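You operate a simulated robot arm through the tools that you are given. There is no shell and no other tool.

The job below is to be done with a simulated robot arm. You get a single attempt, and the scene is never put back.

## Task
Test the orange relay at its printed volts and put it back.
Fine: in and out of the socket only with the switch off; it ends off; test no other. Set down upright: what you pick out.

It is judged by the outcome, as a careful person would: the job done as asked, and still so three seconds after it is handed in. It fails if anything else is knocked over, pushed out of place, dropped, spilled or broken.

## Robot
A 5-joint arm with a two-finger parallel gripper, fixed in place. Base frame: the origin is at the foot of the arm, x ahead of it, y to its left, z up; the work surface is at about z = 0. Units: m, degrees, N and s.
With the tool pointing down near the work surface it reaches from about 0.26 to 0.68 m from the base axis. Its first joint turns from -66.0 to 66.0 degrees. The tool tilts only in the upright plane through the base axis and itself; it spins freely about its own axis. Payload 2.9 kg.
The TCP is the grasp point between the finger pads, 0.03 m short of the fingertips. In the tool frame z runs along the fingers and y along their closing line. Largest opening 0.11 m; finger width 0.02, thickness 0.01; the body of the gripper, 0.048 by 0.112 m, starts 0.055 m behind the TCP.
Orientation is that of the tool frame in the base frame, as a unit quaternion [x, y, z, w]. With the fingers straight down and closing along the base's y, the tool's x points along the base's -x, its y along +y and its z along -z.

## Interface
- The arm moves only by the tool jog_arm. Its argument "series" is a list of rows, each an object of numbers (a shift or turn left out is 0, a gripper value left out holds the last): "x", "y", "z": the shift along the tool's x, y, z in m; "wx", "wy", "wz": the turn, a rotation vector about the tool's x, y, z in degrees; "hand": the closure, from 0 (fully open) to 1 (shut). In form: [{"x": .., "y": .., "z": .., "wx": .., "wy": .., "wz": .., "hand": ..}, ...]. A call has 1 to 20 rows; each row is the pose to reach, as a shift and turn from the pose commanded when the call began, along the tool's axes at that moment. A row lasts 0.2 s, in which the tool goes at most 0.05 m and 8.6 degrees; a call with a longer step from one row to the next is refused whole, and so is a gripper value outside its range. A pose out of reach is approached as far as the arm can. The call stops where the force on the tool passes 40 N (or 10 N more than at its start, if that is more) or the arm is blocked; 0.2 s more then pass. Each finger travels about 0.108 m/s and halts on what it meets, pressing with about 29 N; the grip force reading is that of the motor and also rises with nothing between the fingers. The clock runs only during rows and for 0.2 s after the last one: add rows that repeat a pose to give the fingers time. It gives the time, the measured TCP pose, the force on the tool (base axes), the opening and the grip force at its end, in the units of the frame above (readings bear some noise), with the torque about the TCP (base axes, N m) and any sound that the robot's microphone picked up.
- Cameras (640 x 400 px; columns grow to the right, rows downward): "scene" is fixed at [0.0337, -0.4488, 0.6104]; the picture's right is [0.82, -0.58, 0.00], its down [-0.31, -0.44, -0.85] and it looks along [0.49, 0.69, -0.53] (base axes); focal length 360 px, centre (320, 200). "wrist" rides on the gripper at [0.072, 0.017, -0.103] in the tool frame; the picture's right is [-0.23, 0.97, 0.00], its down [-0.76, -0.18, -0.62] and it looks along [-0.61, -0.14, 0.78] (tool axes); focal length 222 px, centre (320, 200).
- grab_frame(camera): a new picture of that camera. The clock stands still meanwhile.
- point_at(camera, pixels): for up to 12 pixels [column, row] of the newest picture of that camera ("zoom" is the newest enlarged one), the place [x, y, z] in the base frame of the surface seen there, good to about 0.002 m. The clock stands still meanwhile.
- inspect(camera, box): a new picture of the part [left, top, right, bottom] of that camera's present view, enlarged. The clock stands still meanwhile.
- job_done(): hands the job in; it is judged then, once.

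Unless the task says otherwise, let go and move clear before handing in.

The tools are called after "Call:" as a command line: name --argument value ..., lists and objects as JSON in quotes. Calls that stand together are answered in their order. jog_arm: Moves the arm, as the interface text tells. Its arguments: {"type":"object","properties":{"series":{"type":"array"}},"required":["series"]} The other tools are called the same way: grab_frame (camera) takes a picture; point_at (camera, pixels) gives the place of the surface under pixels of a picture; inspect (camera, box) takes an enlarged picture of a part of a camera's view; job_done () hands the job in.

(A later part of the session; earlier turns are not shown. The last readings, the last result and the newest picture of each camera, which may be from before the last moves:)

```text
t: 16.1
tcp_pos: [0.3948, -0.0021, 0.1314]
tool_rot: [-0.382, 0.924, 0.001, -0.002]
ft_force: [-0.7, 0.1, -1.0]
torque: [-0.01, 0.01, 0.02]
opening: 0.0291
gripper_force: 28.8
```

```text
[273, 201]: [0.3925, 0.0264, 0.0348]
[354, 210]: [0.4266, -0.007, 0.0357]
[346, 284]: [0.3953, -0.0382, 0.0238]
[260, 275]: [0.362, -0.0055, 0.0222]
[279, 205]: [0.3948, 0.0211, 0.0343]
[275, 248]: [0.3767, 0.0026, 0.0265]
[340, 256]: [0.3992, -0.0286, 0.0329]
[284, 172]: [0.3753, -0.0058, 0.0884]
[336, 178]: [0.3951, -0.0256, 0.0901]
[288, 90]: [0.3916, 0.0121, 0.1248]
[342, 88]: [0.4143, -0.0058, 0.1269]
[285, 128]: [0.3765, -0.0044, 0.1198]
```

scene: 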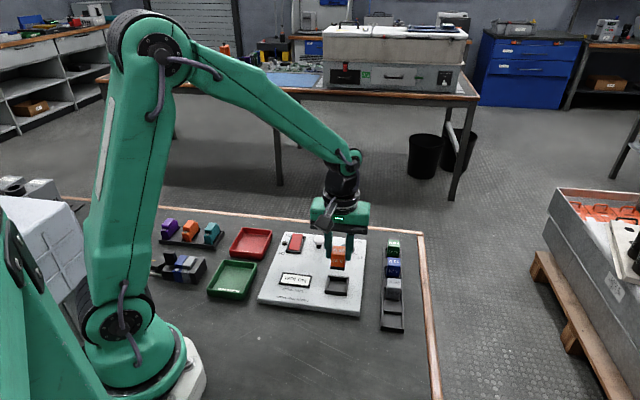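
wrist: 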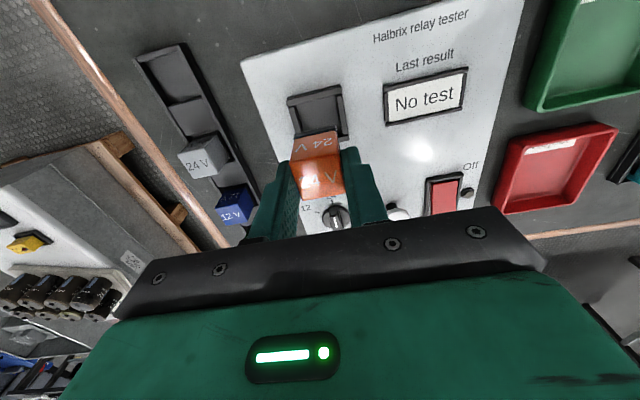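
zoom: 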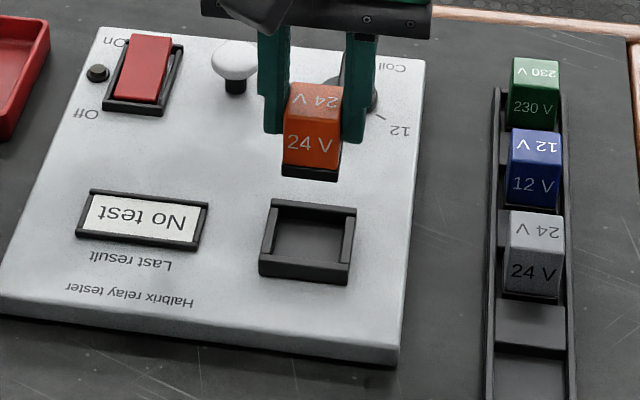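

By both cameras the relay is within ~1.5 mm of the socket centre. I'll apply a 1 mm correction in x and y and lower to just above the rim.

Call:
jog_arm --series '[{"x": 0.001, "y": 0.001, "z": 0.02, "hand": 1.0}, {"x": 0.001, "y": 0.001, "z": 0.04}, {"x": 0.001, "y": 0.001, "z": 0.048}, {"x": 0.001, "y": 0.001, "z": 0.048}, {"x": 0.001, "y": 0.001, "z": 0.048}]'

Call:
inspect --camera "wrist" --box '[260, 70, 380, 190]'

Call:
inspect --camera "scene" --box '[300, 235, 380, 325]'

```text
t: 17.3
tcp_pos: [0.3906, -0.0011, 0.0825]
tool_rot: [-0.381, 0.924, 0.001, -0.003]
ft_force: [-0.8, 0.0, 0.0]
torque: [-0.01, 0.02, 0.01]
opening: 0.029
gripper_force: 29.4
```

```text
3.33 times, centred on (320, 130) of wrist
```

zoom: 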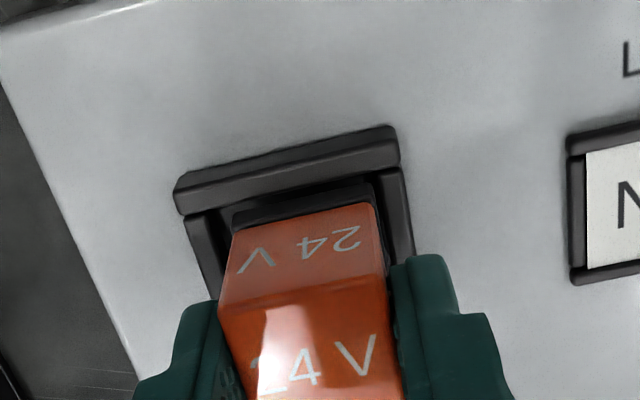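

```text
4.44 times, centred on (340, 280) of scene
```

zoom: 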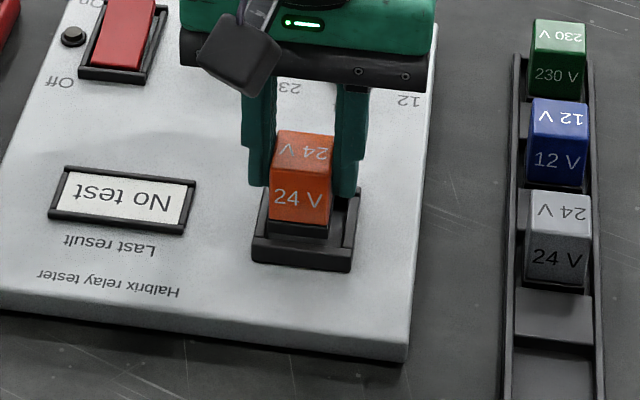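

The relay base is right at the rim and looks a bit close to the tool +y wall (wrist zoom right side, scene zoom left side). I'll measure before going in.

Call:
point_at --camera "zoom" --pixels '[[270, 232], [330, 238], [263, 190], [357, 195], [349, 270], [252, 262], [256, 230], [347, 240], [268, 220], [270, 222], [329, 225], [300, 236]]'

Call:
inspect --camera "wrist" --box '[260, 70, 380, 190]'

Call:
point_at --camera "zoom" --pixels '[[180, 195], [395, 145], [412, 245], [207, 215], [217, 225], [236, 220], [370, 190], [378, 185], [235, 232], [375, 210], [390, 190], [300, 205]]'

```text
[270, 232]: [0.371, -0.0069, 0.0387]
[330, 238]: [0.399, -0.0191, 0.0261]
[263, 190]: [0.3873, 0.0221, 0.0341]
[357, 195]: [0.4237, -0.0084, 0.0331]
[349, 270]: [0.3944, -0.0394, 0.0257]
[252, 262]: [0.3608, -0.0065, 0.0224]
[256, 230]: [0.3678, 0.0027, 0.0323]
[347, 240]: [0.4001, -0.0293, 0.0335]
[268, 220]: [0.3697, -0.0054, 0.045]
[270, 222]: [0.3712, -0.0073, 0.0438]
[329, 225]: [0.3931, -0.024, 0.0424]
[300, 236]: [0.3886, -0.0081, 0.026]
```

```text
3.33 times, centred on (320, 130) of wrist
```

zoom: 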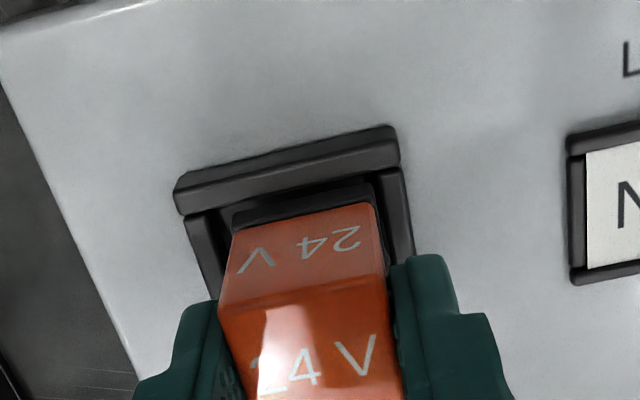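

```text
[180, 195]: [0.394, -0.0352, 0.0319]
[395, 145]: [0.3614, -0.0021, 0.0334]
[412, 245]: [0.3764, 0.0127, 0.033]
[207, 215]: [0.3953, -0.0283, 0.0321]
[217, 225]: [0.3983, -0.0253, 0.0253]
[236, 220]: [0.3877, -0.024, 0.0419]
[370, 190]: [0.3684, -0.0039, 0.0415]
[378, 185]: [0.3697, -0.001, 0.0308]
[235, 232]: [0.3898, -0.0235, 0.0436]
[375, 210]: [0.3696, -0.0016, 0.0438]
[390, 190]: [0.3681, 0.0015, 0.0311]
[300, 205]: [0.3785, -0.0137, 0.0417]
```

The wrist view puts the relay ~5 mm too near the base-side wall and ~3 mm to tool +y (TCP x also reads 0.3906), while the scene view says less. I'll raise nothing yet, but zoom closer to settle it.

Call:
inspect --camera "scene" --box '[350, 255, 390, 295]'

Call:
inspect --camera "scene" --box '[315, 260, 370, 300]'

Call:
inspect --camera "wrist" --box '[290, 100, 350, 150]'

```text
10.00 times, centred on (370, 275) of scene
```

zoom: 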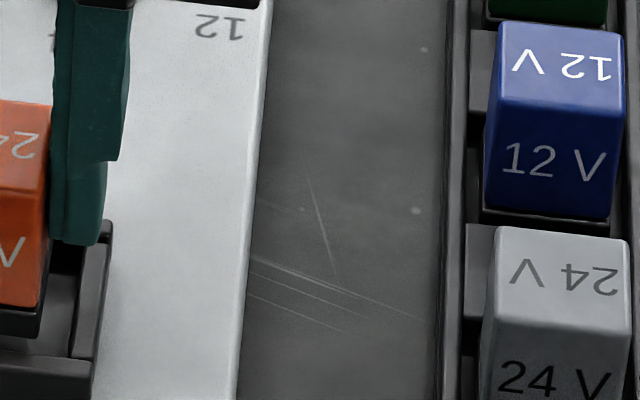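

```text
10.00 times, centred on (342, 280) of scene
```

zoom: 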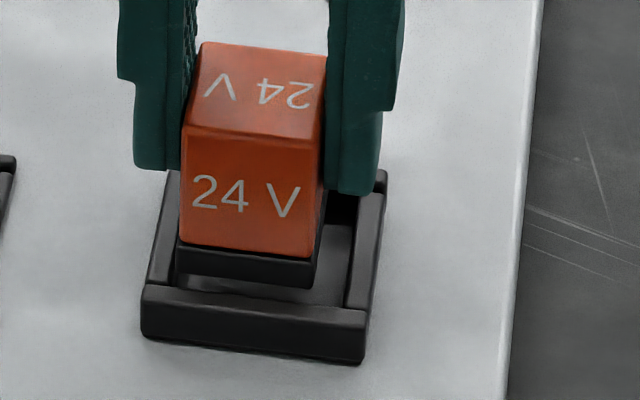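

```text
8.00 times, centred on (320, 125) of wrist
```

zoom: 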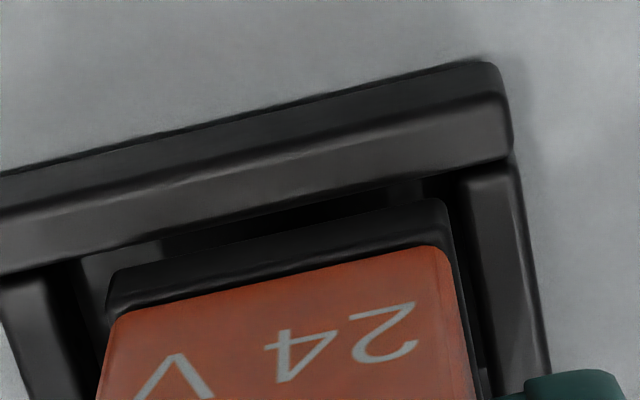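

The close-ups show the relay base about 0.5 mm inside the near wall and ~0.5 mm off laterally, with no overlap. I'll shift 1.8 mm away from the base, 0.5 mm to -y, and lower gently into the socket.

Call:
jog_arm --series '[{"x": -0.0018, "y": -0.0005, "z": 0.0, "hand": 1.0}, {"x": -0.0018, "y": -0.0005, "z": 0.003}, {"x": -0.0018, "y": -0.0005, "z": 0.006}, {"x": -0.0018, "y": -0.0005, "z": 0.009}, {"x": -0.0018, "y": -0.0005, "z": 0.011}, {"x": -0.0018, "y": -0.0005, "z": 0.013}, {"x": -0.0018, "y": -0.0005, "z": 0.0135}]'

Call:
inspect --camera "scene" --box '[315, 260, 370, 300]'

Call:
inspect --camera "wrist" --box '[280, 90, 360, 160]'

```text
t: 18.9
tcp_pos: [0.3918, -0.0014, 0.0714]
tool_rot: [-0.382, 0.924, 0.0, -0.001]
ft_force: [-8.1, -1.9, 23.0]
torque: [-0.25, 0.31, -0.04]
opening: 0.0289
gripper_force: 28.7
```

```text
10.00 times, centred on (342, 280) of scene
```

zoom: 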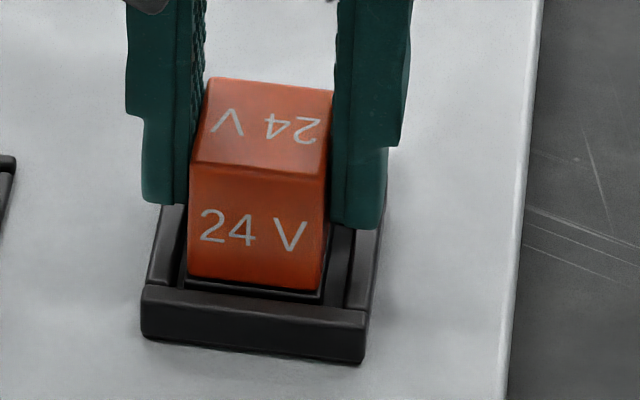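

```text
5.71 times, centred on (320, 125) of wrist
```

zoom: 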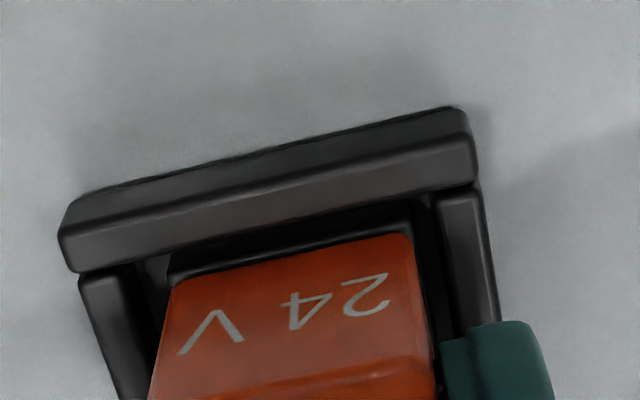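

The relay is in the socket with 23 N of down-force on the floor. I'll check its top height before letting go.

Call:
point_at --camera "zoom" --pixels '[[290, 300], [170, 270], [300, 390], [120, 300], [150, 270]]'

Call:
inspect --camera "scene" --box '[315, 260, 370, 300]'

Call:
point_at --camera "zoom" --pixels '[[260, 125], [220, 90], [310, 150], [200, 270], [315, 285], [200, 170]]'

```text
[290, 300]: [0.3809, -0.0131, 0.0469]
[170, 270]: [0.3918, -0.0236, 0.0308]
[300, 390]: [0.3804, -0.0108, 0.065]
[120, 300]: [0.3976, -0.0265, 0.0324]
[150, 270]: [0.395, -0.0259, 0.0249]
```

```text
10.00 times, centred on (342, 280) of scene
```

zoom: 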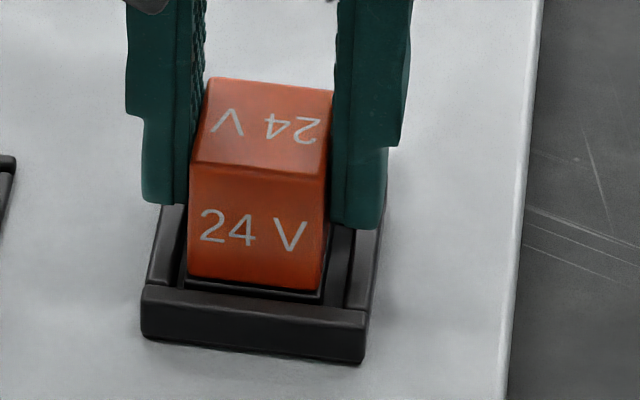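

```text
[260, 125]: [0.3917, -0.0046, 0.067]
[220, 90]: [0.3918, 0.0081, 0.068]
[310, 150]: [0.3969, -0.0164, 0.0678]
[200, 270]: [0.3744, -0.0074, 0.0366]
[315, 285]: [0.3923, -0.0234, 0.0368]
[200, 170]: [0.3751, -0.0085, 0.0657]
```

The top reads 0.065–0.068, possibly 2–3 mm short of fully seated. I'll press down a touch more and watch height and force.

Call:
jog_arm --series '[{"z": 0.001, "hand": 1.0}, {"z": 0.002}, {"z": 0.003}, {"z": 0.003}]'

Call:
inspect --camera "scene" --box '[315, 260, 370, 300]'

Call:
point_at --camera "zoom" --pixels '[[260, 125], [220, 90], [310, 150], [200, 270], [315, 285], [250, 300], [165, 240], [350, 270]]'

```text
t: 19.6
tcp_pos: [0.3929, -0.0014, 0.0708]
tool_rot: [-0.382, 0.924, 0.001, -0.001]
ft_force: [-2.1, 0.2, 6.0]
torque: [0.05, 0.04, 0.0]
opening: 0.0292
gripper_force: 28.8
stopped in row 3: the force on the tool passed its limit at 44 N (the readings are from after the stop); the commanded pose is now the measured one
```

```text
10.00 times, centred on (342, 280) of scene
```

zoom: 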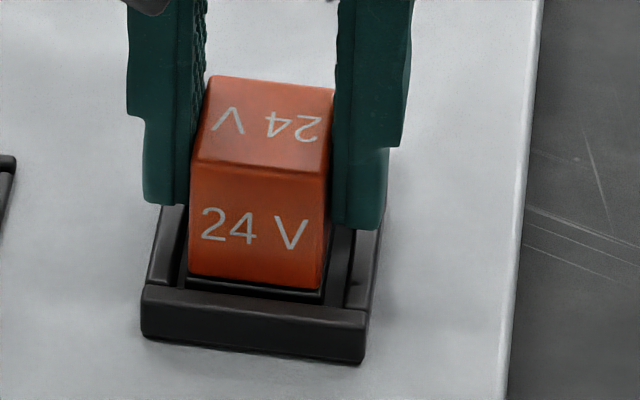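

```text
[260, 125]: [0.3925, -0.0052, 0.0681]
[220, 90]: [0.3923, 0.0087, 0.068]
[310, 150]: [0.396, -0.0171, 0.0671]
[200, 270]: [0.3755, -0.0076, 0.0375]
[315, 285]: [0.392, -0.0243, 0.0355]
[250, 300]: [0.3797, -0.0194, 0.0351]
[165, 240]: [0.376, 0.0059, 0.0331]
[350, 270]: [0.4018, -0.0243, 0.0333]
```

It didn't move under 44 N, so it is resting on the socket floor. I'll open the fingers and lift straight off.

Call:
jog_arm --series '[{"hand": 0.68}, {"hand": 0.55}, {"hand": 0.55}, {"z": -0.02}, {"z": -0.05}, {"z": -0.08}, {"z": -0.08}]'

Call:
grab_frame --camera "wrist"

Call:
inspect --camera "scene" --box '[280, 230, 370, 310]'

Call:
inspect --camera "wrist" --box '[260, 70, 380, 190]'

Call:
point_at --camera "zoom" --pixels '[[320, 200], [300, 180], [340, 230]]'

```text
t: 21.2
tcp_pos: [0.3913, -0.0014, 0.149]
tool_rot: [-0.382, 0.924, 0.0, -0.001]
ft_force: [0.3, -0.4, -0.3]
torque: [0.03, 0.0, -0.02]
opening: 0.0497
gripper_force: 0.0
```

```text
taken
```

wrist: 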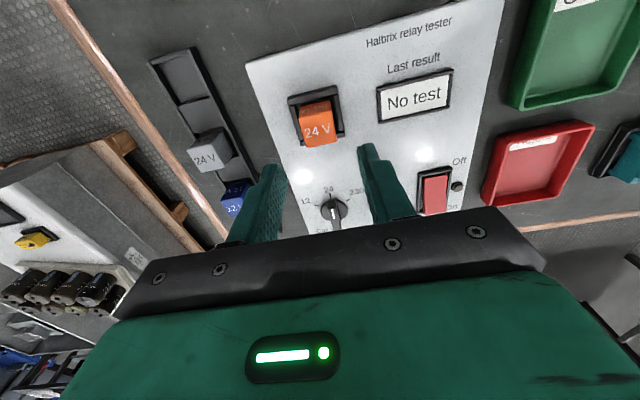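

```text
5.00 times, centred on (325, 270) of scene
```

zoom: 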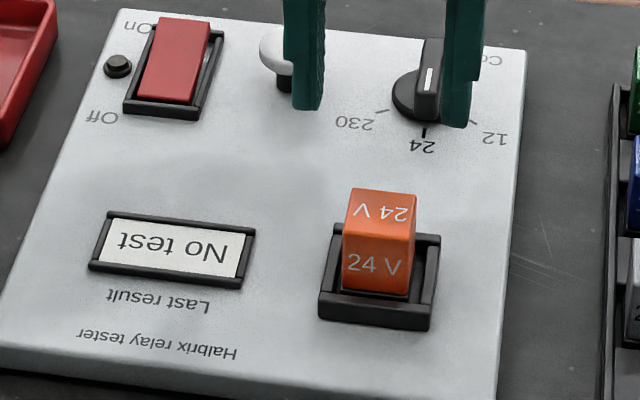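

```text
3.33 times, centred on (320, 130) of wrist
```

zoom: 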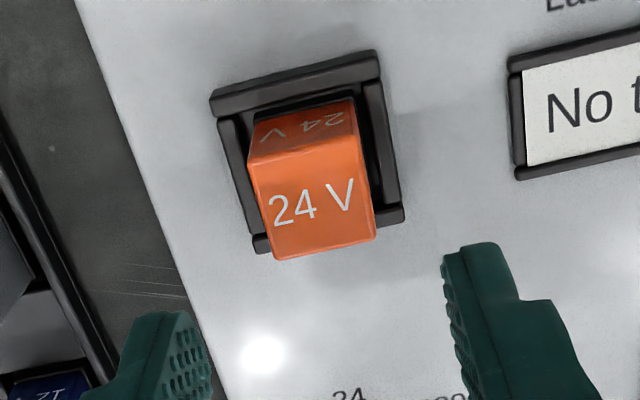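

```text
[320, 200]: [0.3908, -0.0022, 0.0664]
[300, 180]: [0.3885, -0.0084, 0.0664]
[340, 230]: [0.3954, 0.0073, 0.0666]
```

The orange relay sits upright in the socket (top z≈0.0665), dial at 24, switch off. Next I close the fingers and move above the rocker's On end.

Call:
jog_arm --series '[{"x": -0.0284, "y": 0.0238, "hand": 0.8}, {"x": -0.0567, "y": 0.0476, "hand": 1.0}, {"x": -0.0851, "y": 0.0715}, {"x": -0.1134, "y": 0.0953}, {"x": -0.1418, "y": 0.1191}, {"x": -0.1418, "y": 0.1191, "z": 0.03}, {"x": -0.1418, "y": 0.1191, "z": 0.03}]'

Call:
grab_frame --camera "wrist"

Call:
inspect --camera "wrist" --box '[250, 60, 410, 180]'

Call:
inspect --camera "scene" --box '[260, 200, 360, 290]'

```text
t: 22.8
tcp_pos: [0.4087, 0.184, 0.1188]
tool_rot: [-0.382, 0.924, -0.001, -0.001]
ft_force: [-0.2, 0.7, 0.4]
torque: [-0.02, -0.01, -0.01]
opening: 0.0
gripper_force: 28.8
```

```text
taken
```

wrist: 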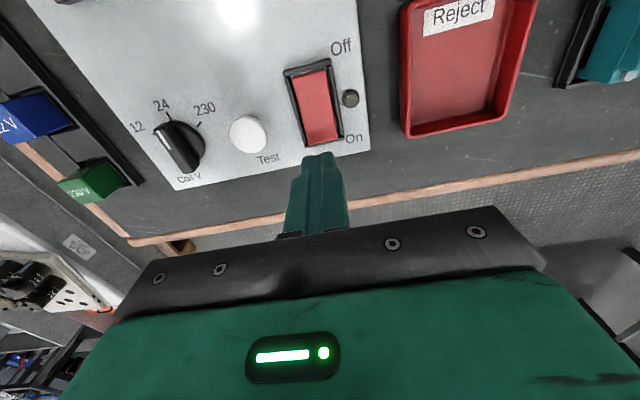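

```text
3.33 times, centred on (330, 120) of wrist
```

zoom: 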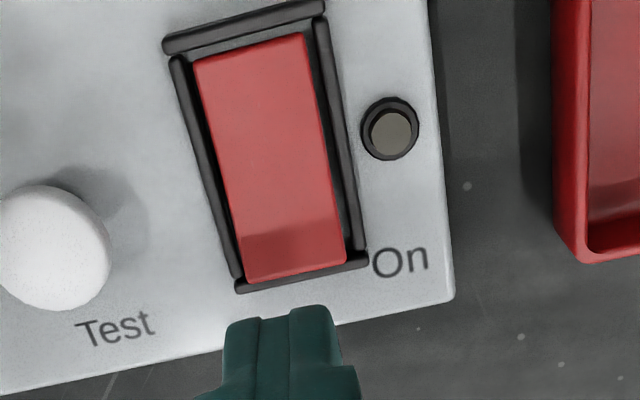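

```text
4.44 times, centred on (310, 245) of scene
```

zoom: 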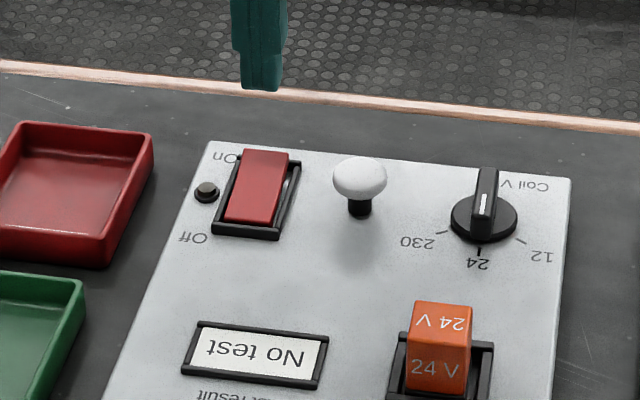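

The closed fingertips hover near the On end of the rocker. I'll measure the rocker from this view and then press.

Call:
inspect --camera "wrist" --box '[250, 60, 410, 180]'

Call:
point_at --camera "zoom" --pixels '[[198, 68], [303, 40], [343, 258], [248, 277], [293, 255], [285, 220], [270, 160], [255, 80], [160, 47], [368, 260], [45, 240], [240, 290]]'

```text
3.33 times, centred on (330, 120) of wrist
```

zoom: 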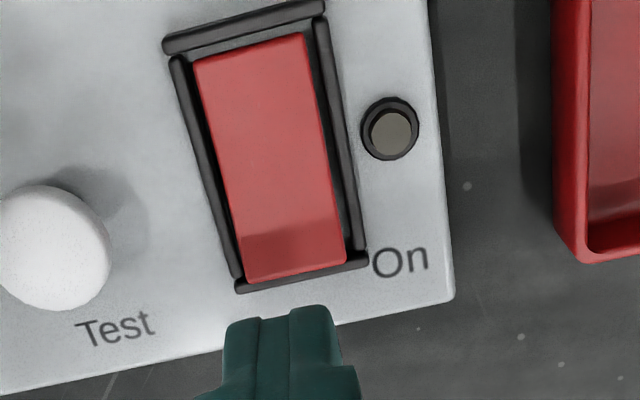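

```text
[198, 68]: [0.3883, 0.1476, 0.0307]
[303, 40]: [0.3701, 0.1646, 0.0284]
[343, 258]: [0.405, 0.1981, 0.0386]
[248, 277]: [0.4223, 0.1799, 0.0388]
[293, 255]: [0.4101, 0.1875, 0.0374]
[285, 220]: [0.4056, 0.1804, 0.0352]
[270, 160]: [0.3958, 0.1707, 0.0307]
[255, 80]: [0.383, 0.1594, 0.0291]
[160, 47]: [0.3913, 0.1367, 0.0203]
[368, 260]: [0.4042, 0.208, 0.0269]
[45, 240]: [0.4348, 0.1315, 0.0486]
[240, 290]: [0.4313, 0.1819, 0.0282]
```

The On edge midpoint is (0.414, 0.189, 0.0387) and the rocker centre (0.397, 0.172). I'll press down on the On end with small steps, to a tip height of about 0.029.

Call:
jog_arm --series '[{"x": 0.001, "z": 0.025}, {"x": 0.001, "z": 0.045}, {"x": 0.001, "z": 0.05}, {"x": 0.001, "z": 0.053}, {"x": 0.001, "z": 0.055}, {"x": 0.001, "z": 0.057}, {"x": 0.001, "z": 0.059}, {"x": 0.001, "z": 0.06}]'

Call:
inspect --camera "scene" --box '[260, 200, 360, 290]'

Call:
grab_frame --camera "wrist"

```text
t: 24.6
tcp_pos: [0.4105, 0.1827, 0.0614]
tool_rot: [-0.382, 0.924, 0.001, 0.001]
ft_force: [-3.3, 8.4, 16.8]
torque: [0.11, 0.22, -0.1]
opening: 0.0
gripper_force: 28.5
heard: click
```

```text
4.44 times, centred on (310, 245) of scene
```

zoom: 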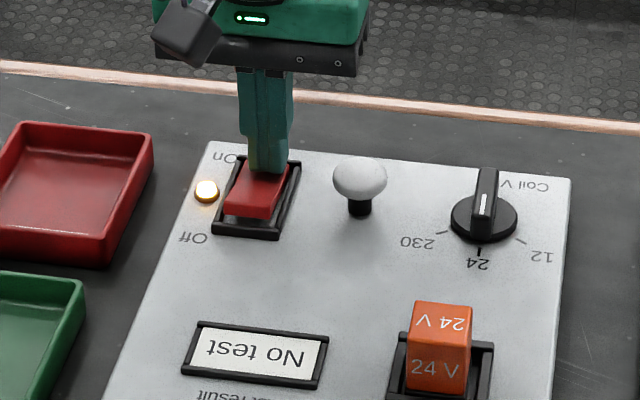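

```text
taken
```

wrist: 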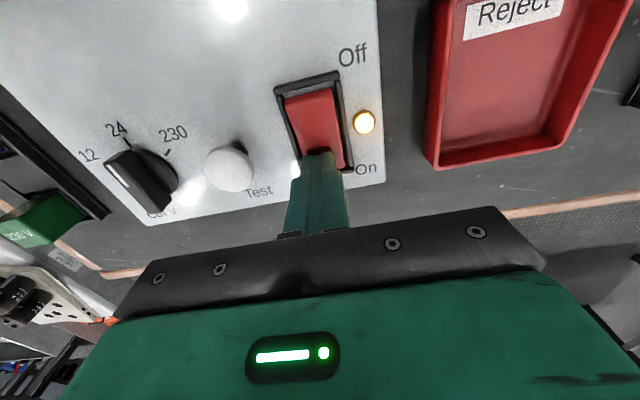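

A click was heard and the lamp glows (scene zoom (206,190)); the switch is on. I'll lift and move above the Test button.

Call:
jog_arm --series '[{"z": -0.03}, {"z": -0.06}, {"x": 0.007, "y": -0.028, "z": -0.06}, {"x": 0.0139, "y": -0.0566, "z": -0.06}, {"x": 0.0139, "y": -0.0566, "z": -0.06}, {"x": 0.0139, "y": -0.0566, "z": -0.06}]'

Call:
inspect --camera "wrist" --box '[250, 60, 410, 180]'

Call:
point_at --camera "zoom" --pixels '[[300, 200], [300, 230], [320, 220], [280, 220]]'

Call:
inspect --camera "scene" --box '[260, 200, 380, 310]'

```text
t: 26.0
tcp_pos: [0.4402, 0.1306, 0.1211]
tool_rot: [-0.382, 0.924, 0.0, -0.001]
ft_force: [0.3, 0.1, -0.2]
torque: [-0.01, -0.02, 0.01]
opening: 0.0
gripper_force: 28.9
```

```text
3.33 times, centred on (330, 120) of wrist
```

zoom: 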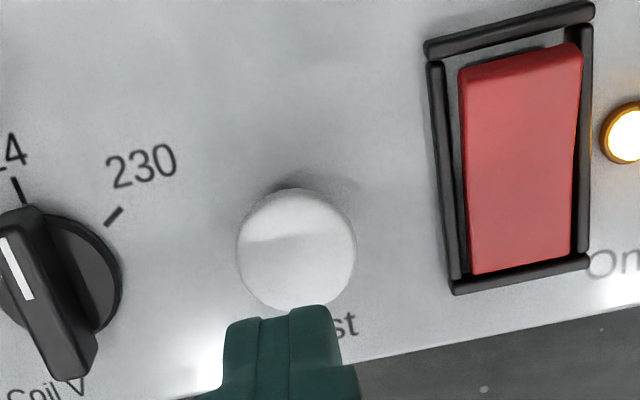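

```text
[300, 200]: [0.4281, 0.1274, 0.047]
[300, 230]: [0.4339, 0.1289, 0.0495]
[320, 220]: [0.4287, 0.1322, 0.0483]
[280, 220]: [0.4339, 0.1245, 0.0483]
```

```text
3.64 times, centred on (320, 255) of scene
```

zoom: 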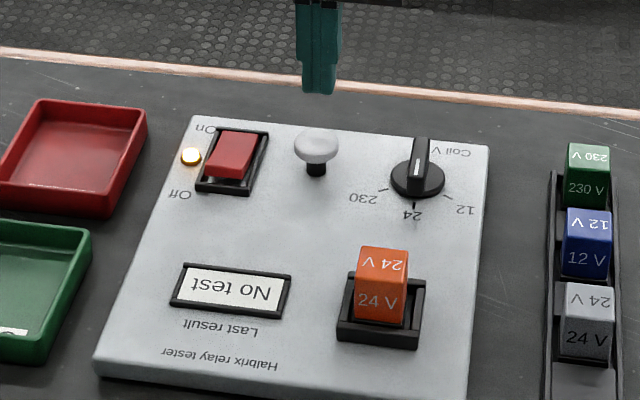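

The lamp stays lit. I'll measure the button's centre (zoom ≈ (297,248) of the wrist view).

Call:
inspect --camera "wrist" --box '[250, 60, 410, 180]'

Call:
point_at --camera "zoom" --pixels '[[297, 248], [243, 250], [352, 248], [297, 300], [297, 192], [265, 290], [330, 290]]'

```text
3.33 times, centred on (330, 120) of wrist
```

zoom: 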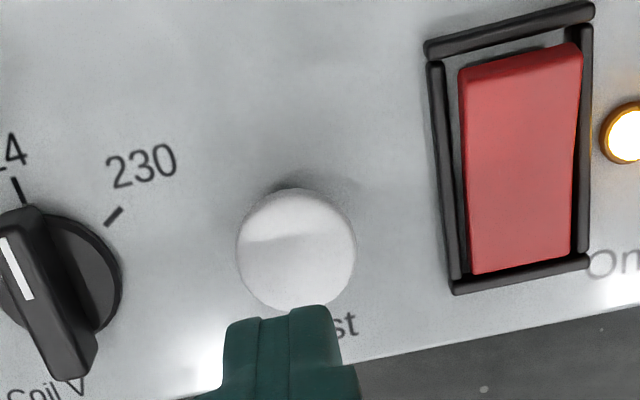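

```text
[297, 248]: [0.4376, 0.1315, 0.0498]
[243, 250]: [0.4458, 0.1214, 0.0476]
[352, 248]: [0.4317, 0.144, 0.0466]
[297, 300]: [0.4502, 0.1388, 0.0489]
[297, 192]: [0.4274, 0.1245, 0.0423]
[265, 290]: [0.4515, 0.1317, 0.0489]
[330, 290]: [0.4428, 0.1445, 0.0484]
```

The button centre is about (0.439, 0.132) with top z≈0.05. I'll press it down in small steps until a click or a force limit.

Call:
jog_arm --series '[{"y": 0.0015, "z": 0.02}, {"y": 0.0015, "z": 0.036}, {"y": 0.0015, "z": 0.04}, {"y": 0.0015, "z": 0.042}, {"y": 0.0015, "z": 0.044}, {"y": 0.0015, "z": 0.046}, {"y": 0.0015, "z": 0.048}, {"y": 0.0015, "z": 0.048}]'

Call:
inspect --camera "scene" --box '[260, 200, 380, 310]'

```text
t: 27.8
tcp_pos: [0.4388, 0.134, 0.0713]
tool_rot: [-0.382, 0.924, 0.0, -0.002]
ft_force: [0.0, -0.8, 0.3]
torque: [-0.03, 0.0, -0.02]
opening: 0.0
gripper_force: 29.1
```

```text
3.64 times, centred on (320, 255) of scene
```

zoom: 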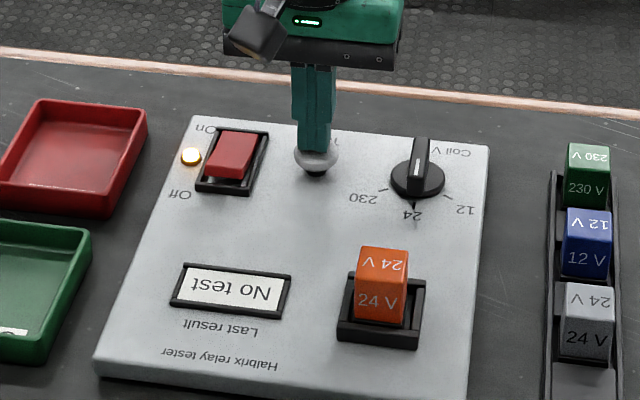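

The button head has gone down (scene zoom (316,162)) with almost no force and no click yet. I'll press further in small steps.

Call:
jog_arm --series '[{"z": 0.001}, {"z": 0.002}, {"z": 0.003}, {"z": 0.004}, {"z": 0.005}, {"z": 0.006}, {"z": 0.006}]'

Call:
inspect --camera "scene" --box '[260, 200, 380, 310]'

```text
t: 29.4
tcp_pos: [0.4383, 0.1341, 0.064]
tool_rot: [-0.382, 0.924, 0.0, 0.0]
ft_force: [1.6, 2.3, 3.6]
torque: [0.16, -0.14, 0.02]
opening: 0.0001
gripper_force: 28.8
heard: click
```

```text
3.64 times, centred on (320, 255) of scene
```

zoom: 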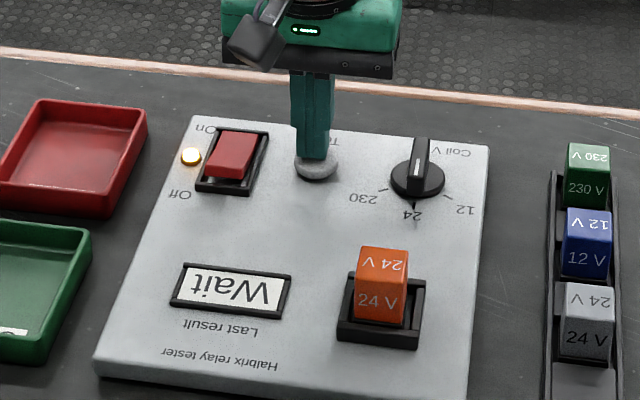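

A click, and the display reads "Wait". I'll keep holding still and let the clock run for the result.

Call:
jog_arm --series '[{"z": 0.0}, {"z": 0.0}, {"z": 0.0}, {"z": 0.0}, {"z": 0.0}, {"z": 0.0}, {"z": 0.0}, {"z": 0.0}]'

Call:
inspect --camera "scene" --box '[260, 200, 380, 310]'

```text
t: 31.2
tcp_pos: [0.438, 0.1348, 0.0644]
tool_rot: [-0.382, 0.924, 0.0, -0.001]
ft_force: [-1.4, 0.5, 3.9]
torque: [0.05, 0.04, 0.01]
opening: 0.0
gripper_force: 29.3
```

```text
3.64 times, centred on (320, 255) of scene
```

zoom: 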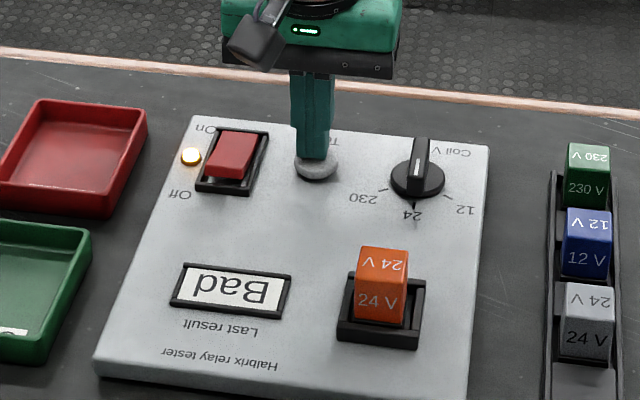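

The display reads "Bad" – the test is done at 24 V. Now I lift off the button and move above the rocker's Off end.

Call:
jog_arm --series '[{"z": -0.03}, {"z": -0.057}, {"x": 0.008, "y": 0.028, "z": -0.057}, {"x": 0.0164, "y": 0.0558, "z": -0.057}, {"x": 0.0164, "y": 0.0558, "z": -0.057}, {"x": 0.0164, "y": 0.0558, "z": -0.057}]'

Call:
inspect --camera "wrist" --box '[250, 60, 410, 180]'

Call:
inspect --camera "scene" --box '[260, 200, 380, 310]'

```text
t: 32.6
tcp_pos: [0.3893, 0.162, 0.1235]
tool_rot: [-0.383, 0.924, 0.0, -0.001]
ft_force: [0.8, 0.5, 1.1]
torque: [0.02, 0.02, 0.01]
opening: 0.0
gripper_force: 28.8
```

```text
3.33 times, centred on (330, 120) of wrist
```

zoom: 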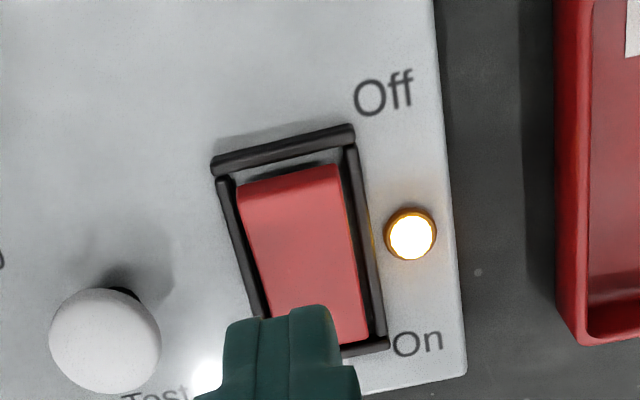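

```text
3.64 times, centred on (320, 255) of scene
```

zoom: 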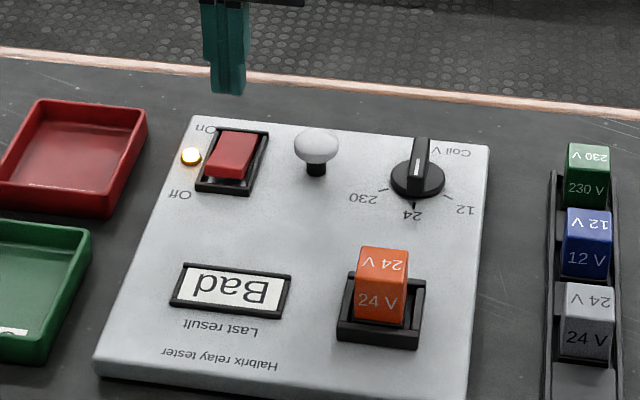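

Call:
inspect --camera "wrist" --box '[250, 60, 410, 180]'

Call:
point_at --camera "zoom" --pixels '[[240, 195], [335, 172], [290, 190], [295, 230], [300, 270], [362, 335], [245, 215], [345, 190]]'

```text
3.33 times, centred on (330, 120) of wrist
```

zoom: 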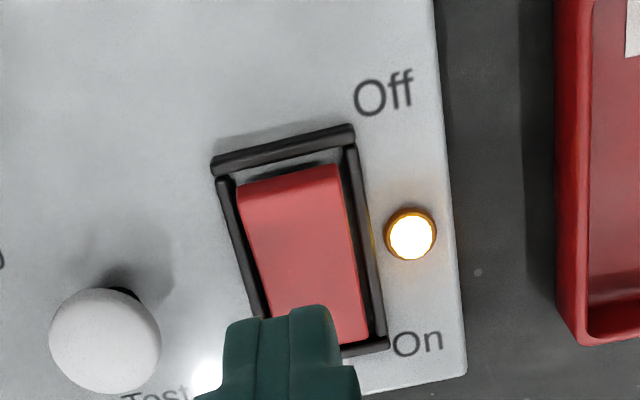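

```text
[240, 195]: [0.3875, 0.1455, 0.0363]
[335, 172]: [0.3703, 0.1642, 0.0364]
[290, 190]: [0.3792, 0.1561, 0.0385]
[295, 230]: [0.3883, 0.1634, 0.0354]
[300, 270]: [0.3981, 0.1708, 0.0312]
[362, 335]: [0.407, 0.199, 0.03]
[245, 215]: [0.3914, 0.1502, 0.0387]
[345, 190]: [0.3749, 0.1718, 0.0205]
```

The Off end is now raised (z≈0.0385 at (0.379,0.156)). I'll shift 2 mm toward it and press down.

Call:
jog_arm --series '[{"x": 0.002, "z": 0.03}, {"x": 0.002, "z": 0.048}, {"x": 0.002, "z": 0.053}, {"x": 0.002, "z": 0.056}, {"x": 0.002, "z": 0.059}, {"x": 0.002, "z": 0.061}, {"x": 0.002, "z": 0.063}, {"x": 0.002, "z": 0.064}]'

Call:
inspect --camera "scene" --box '[260, 200, 380, 310]'

```text
t: 34.4
tcp_pos: [0.3847, 0.161, 0.06]
tool_rot: [-0.381, 0.924, 0.0, 0.0]
ft_force: [-13.5, -1.2, 34.2]
torque: [0.27, 0.21, -0.35]
opening: 0.0001
gripper_force: 29.2
heard: click
```

```text
3.64 times, centred on (320, 255) of scene
```

zoom: 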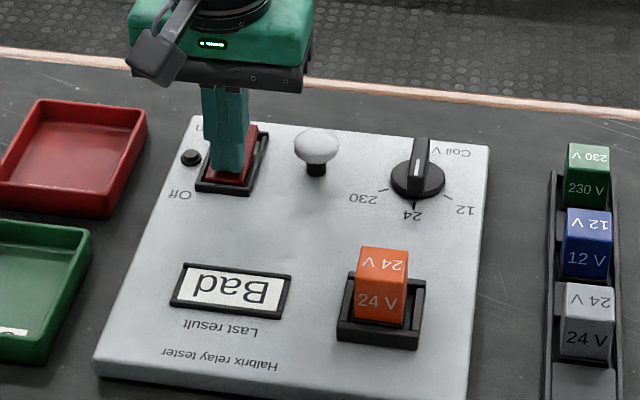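

Click heard and the lamp is dark: switch off. I'll lift, go back over the relay in the socket and reopen the fingers.

Call:
jog_arm --series '[{"z": -0.04}, {"z": -0.08}, {"x": 0.022, "y": -0.024, "z": -0.09}, {"x": 0.044, "y": -0.048, "z": -0.09}, {"x": 0.066, "y": -0.072, "z": -0.09}, {"x": 0.088, "y": -0.096, "z": -0.09}, {"x": 0.1099, "y": -0.1199, "z": -0.09, "hand": 0.55}, {"x": 0.1099, "y": -0.1199, "z": -0.09}, {"x": 0.1099, "y": -0.1199, "z": -0.09}]'

Call:
inspect --camera "wrist" --box '[260, 70, 380, 190]'

Call:
point_at --camera "zoom" --pixels '[[320, 200], [300, 180], [340, 230]]'

Call:
grab_frame --camera "scene"

```text
t: 36.4
tcp_pos: [0.3934, -0.0024, 0.1471]
tool_rot: [-0.382, 0.924, 0.001, -0.002]
ft_force: [0.3, 0.3, -0.1]
torque: [0.04, 0.0, 0.02]
opening: 0.0496
gripper_force: 0.1
```

```text
3.33 times, centred on (320, 130) of wrist
```

zoom: 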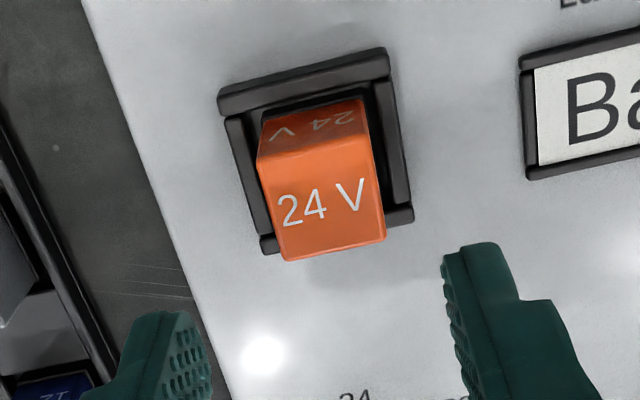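

```text
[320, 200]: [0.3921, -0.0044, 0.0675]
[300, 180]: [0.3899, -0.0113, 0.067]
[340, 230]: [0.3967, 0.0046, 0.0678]
```

```text
taken
```

scene: 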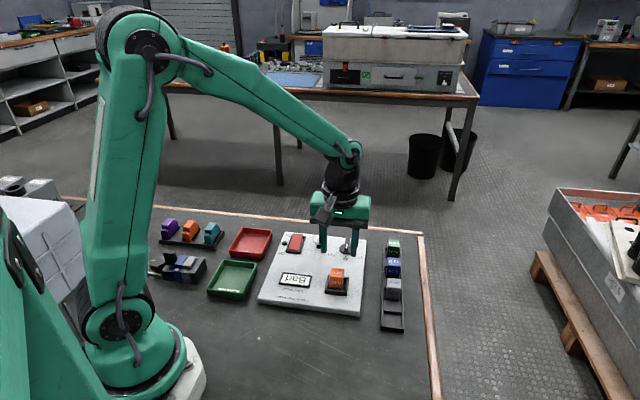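

Compared with the view right after releasing, the relay sits ~10 px right in the zoom, so I'm ~2 mm off toward tool -y. I'll correct by 2.2 mm and descend around it.

Call:
jog_arm --series '[{"y": 0.0022, "z": 0.03}, {"y": 0.0022, "z": 0.06}, {"y": 0.0022, "z": 0.0755}, {"y": 0.0022, "z": 0.0755}, {"y": 0.0022, "z": 0.0755}]'

Call:
inspect --camera "scene" --box '[315, 260, 370, 300]'

Call:
inspect --camera "wrist" --box '[240, 90, 400, 210]'

```text
t: 37.6
tcp_pos: [0.3925, 0.0012, 0.0746]
tool_rot: [-0.382, 0.924, 0.0, 0.0]
ft_force: [-0.5, 0.0, 0.2]
torque: [0.01, 0.01, -0.03]
opening: 0.0494
gripper_force: 0.0
```

```text
10.00 times, centred on (342, 280) of scene
```

zoom: 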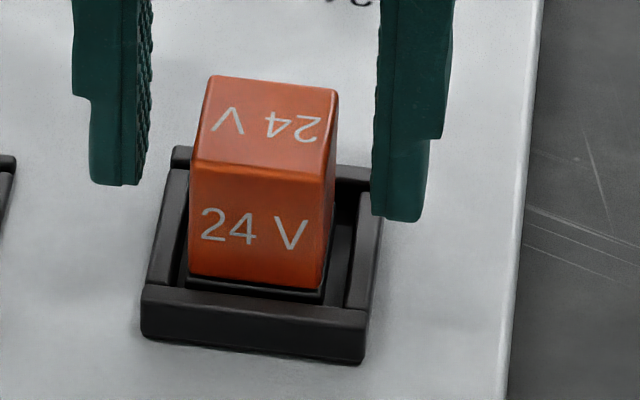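

```text
3.33 times, centred on (320, 150) of wrist
```

zoom: 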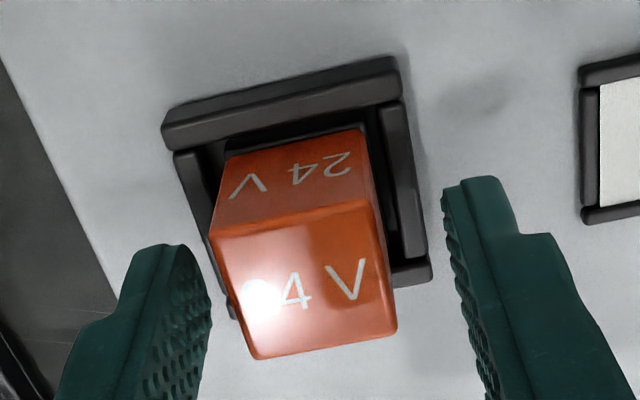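

The fingers are centred around the relay (scene zoom gaps ~50 px each side). I'll drop 3 mm and close.

Call:
jog_arm --series '[{"z": 0.003}, {"z": 0.003, "hand": 0.65}, {"z": 0.003, "hand": 0.75}, {"z": 0.003, "hand": 0.85}, {"z": 0.003, "hand": 1.0}, {"z": 0.003, "hand": 1.0}]'

Call:
inspect --camera "scene" --box '[260, 230, 380, 310]'

```text
t: 39.0
tcp_pos: [0.3924, 0.0007, 0.0702]
tool_rot: [-0.382, 0.924, 0.0, -0.001]
ft_force: [0.3, -0.2, -0.3]
torque: [0.01, 0.0, 0.03]
opening: 0.029
gripper_force: 28.9
```

```text
5.00 times, centred on (320, 270) of scene
```

zoom: 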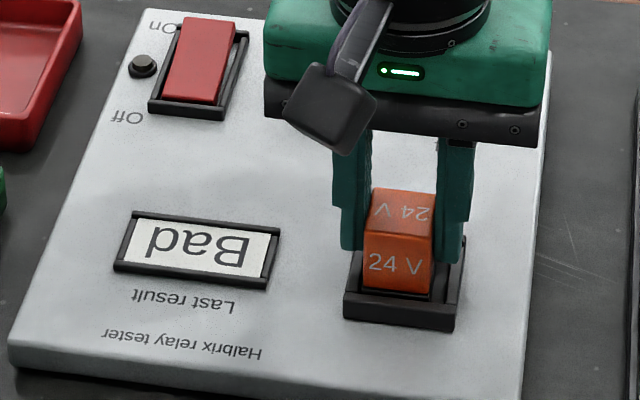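

The relay is gripped and the switch is confirmed off. I'll lift it straight out and carry it back above its rack slot.

Call:
jog_arm --series '[{"z": -0.01, "hand": 1.0}, {"z": -0.035}, {"z": -0.062}, {"z": -0.062}, {"x": 0.0144, "y": -0.0305, "z": -0.062}, {"x": 0.0289, "y": -0.061, "z": -0.062}, {"x": 0.0433, "y": -0.0915, "z": -0.062}, {"x": 0.057, "y": -0.122, "z": -0.062}, {"x": 0.057, "y": -0.122, "z": -0.062}, {"x": 0.057, "y": -0.122, "z": -0.062}]'

Call:
grab_frame --camera "wrist"

Call:
inspect --camera "wrist" --box '[270, 70, 370, 170]'

Call:
point_at --camera "zoom" --pixels '[[200, 98], [383, 50], [410, 240], [225, 130], [370, 85], [216, 258], [378, 232], [320, 180], [240, 235], [390, 220]]'

Call:
inspect --camera "scene" --box '[360, 250, 430, 340]'

```text
t: 41.2
tcp_pos: [0.4366, -0.1261, 0.1338]
tool_rot: [-0.382, 0.924, 0.001, -0.001]
ft_force: [-0.3, 0.1, -0.5]
torque: [-0.01, 0.0, 0.0]
opening: 0.029
gripper_force: 29.0
```

```text
taken
```

wrist: 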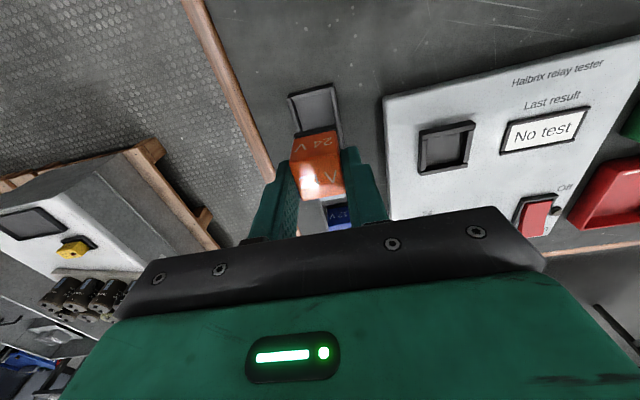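

```text
4.00 times, centred on (320, 120) of wrist
```

zoom: 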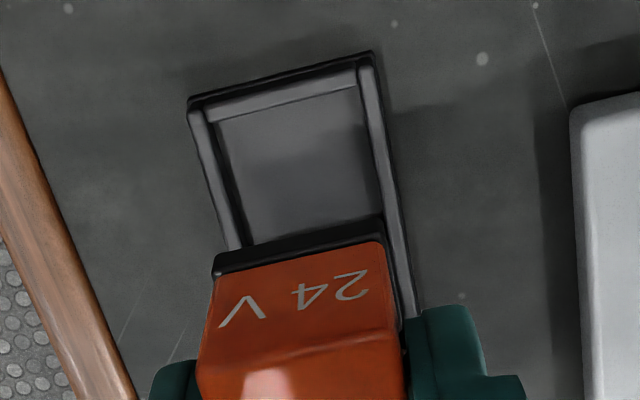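

```text
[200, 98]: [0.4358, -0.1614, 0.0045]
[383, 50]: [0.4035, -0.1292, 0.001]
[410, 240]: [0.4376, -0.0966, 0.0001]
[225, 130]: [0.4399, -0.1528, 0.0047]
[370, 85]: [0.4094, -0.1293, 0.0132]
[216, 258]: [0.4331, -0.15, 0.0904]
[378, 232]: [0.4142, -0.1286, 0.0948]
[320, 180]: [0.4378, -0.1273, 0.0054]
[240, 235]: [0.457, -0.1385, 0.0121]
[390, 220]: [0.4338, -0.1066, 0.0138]
```

```text
4.44 times, centred on (395, 295) of scene
```

zoom: 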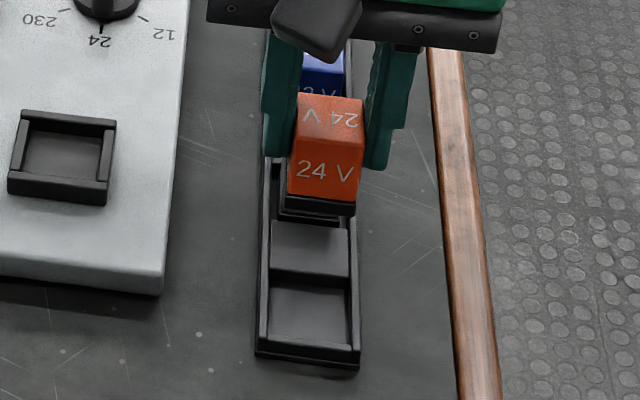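

The display cleared to "No test" on removal. Compared with the view just after lifting out, the rack appears 11 px left and 4 px down in the zoom, so I'll shift about -2.9 mm in tool y and -0.4 mm in x, then compare again.

Call:
jog_arm --series '[{"x": -0.0004, "y": -0.0029, "hand": 1.0}, {"x": -0.0004, "y": -0.0029}, {"x": -0.0004, "y": -0.0029}]'

Call:
inspect --camera "wrist" --box '[270, 70, 370, 170]'

Call:
inspect --camera "scene" --box '[340, 230, 440, 340]'

```text
t: 42.0
tcp_pos: [0.4381, -0.1291, 0.1337]
tool_rot: [-0.382, 0.924, 0.001, -0.001]
ft_force: [-0.3, -0.4, -0.4]
torque: [-0.04, 0.0, 0.04]
opening: 0.0291
gripper_force: 29.0
```

```text
4.00 times, centred on (320, 120) of wrist
```

zoom: 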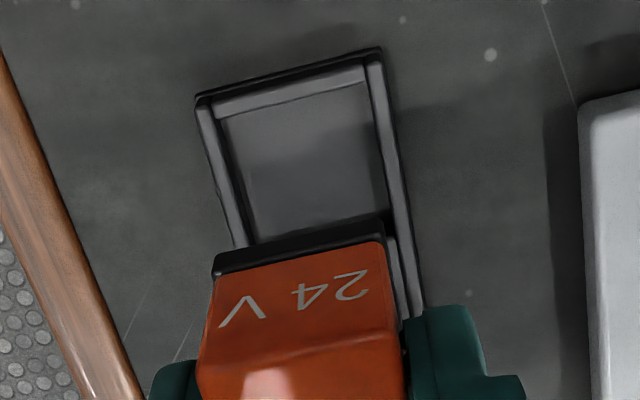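

```text
3.64 times, centred on (390, 285) of scene
```

zoom: 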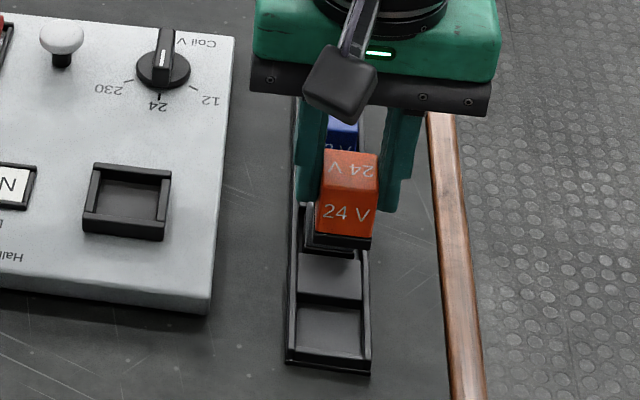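

Now the views nearly match the just-lifted pictures. I'll nudge 0.6 mm more and lower to just above the rack rim for a check.

Call:
jog_arm --series '[{"y": -0.0006, "z": 0.025, "hand": 1.0}, {"y": -0.0006, "z": 0.05}, {"y": -0.0006, "z": 0.068}, {"y": -0.0006, "z": 0.068}, {"y": -0.0006, "z": 0.068}]'

Call:
inspect --camera "wrist" --box '[280, 90, 360, 160]'

Call:
inspect --camera "scene" --box '[370, 290, 420, 340]'

```text
t: 43.2
tcp_pos: [0.4402, -0.1287, 0.0657]
tool_rot: [-0.383, 0.924, 0.001, -0.001]
ft_force: [0.2, -1.1, -0.7]
torque: [-0.01, 0.01, 0.04]
opening: 0.0289
gripper_force: 28.5
```

```text
5.71 times, centred on (320, 125) of wrist
```

zoom: 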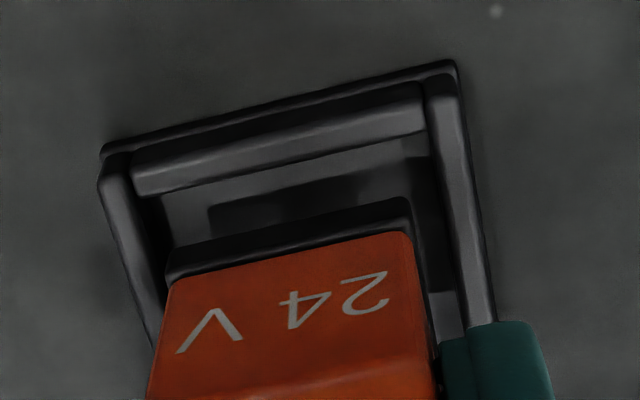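

```text
8.00 times, centred on (395, 315) of scene
```

zoom: 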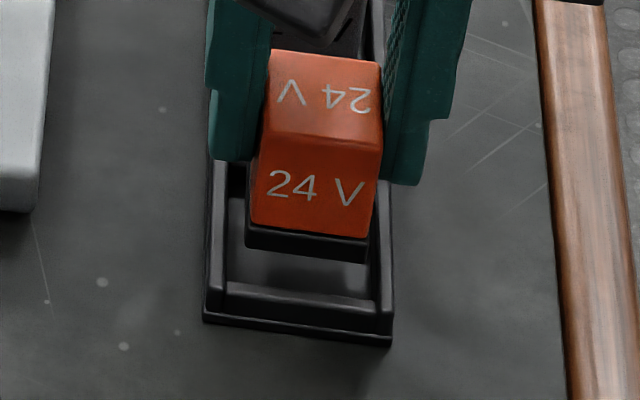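

At this height the relay base is ~5 mm from the near wall (originally ~3 mm) and ~1 mm toward tool -y. I'll shift +2 mm in x and +0.8 mm in y, then lower gently to the slot floor.

Call:
jog_arm --series '[{"x": 0.002, "y": 0.0008, "hand": 1.0}, {"x": 0.002, "y": 0.0008, "z": 0.003}, {"x": 0.002, "y": 0.0008, "z": 0.006}, {"x": 0.002, "y": 0.0008, "z": 0.008}, {"x": 0.002, "y": 0.0008, "z": 0.01}, {"x": 0.002, "y": 0.0008, "z": 0.0115}, {"x": 0.002, "y": 0.0008, "z": 0.0125}]'

Call:
inspect --camera "wrist" --box '[280, 90, 360, 160]'

Call:
inspect --camera "scene" --box '[370, 285, 420, 340]'

```text
t: 44.8
tcp_pos: [0.437, -0.1304, 0.0523]
tool_rot: [-0.382, 0.924, 0.002, -0.001]
ft_force: [-0.7, 0.2, 0.2]
torque: [0.03, 0.01, 0.01]
opening: 0.0289
gripper_force: 29.0
```

```text
5.71 times, centred on (320, 125) of wrist
```

zoom: 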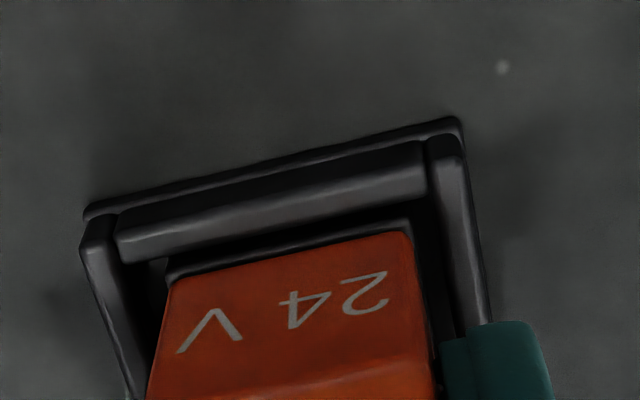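

```text
7.27 times, centred on (395, 312) of scene
```

zoom: 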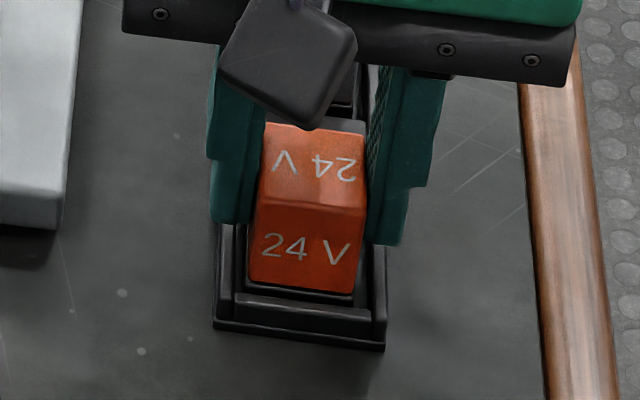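

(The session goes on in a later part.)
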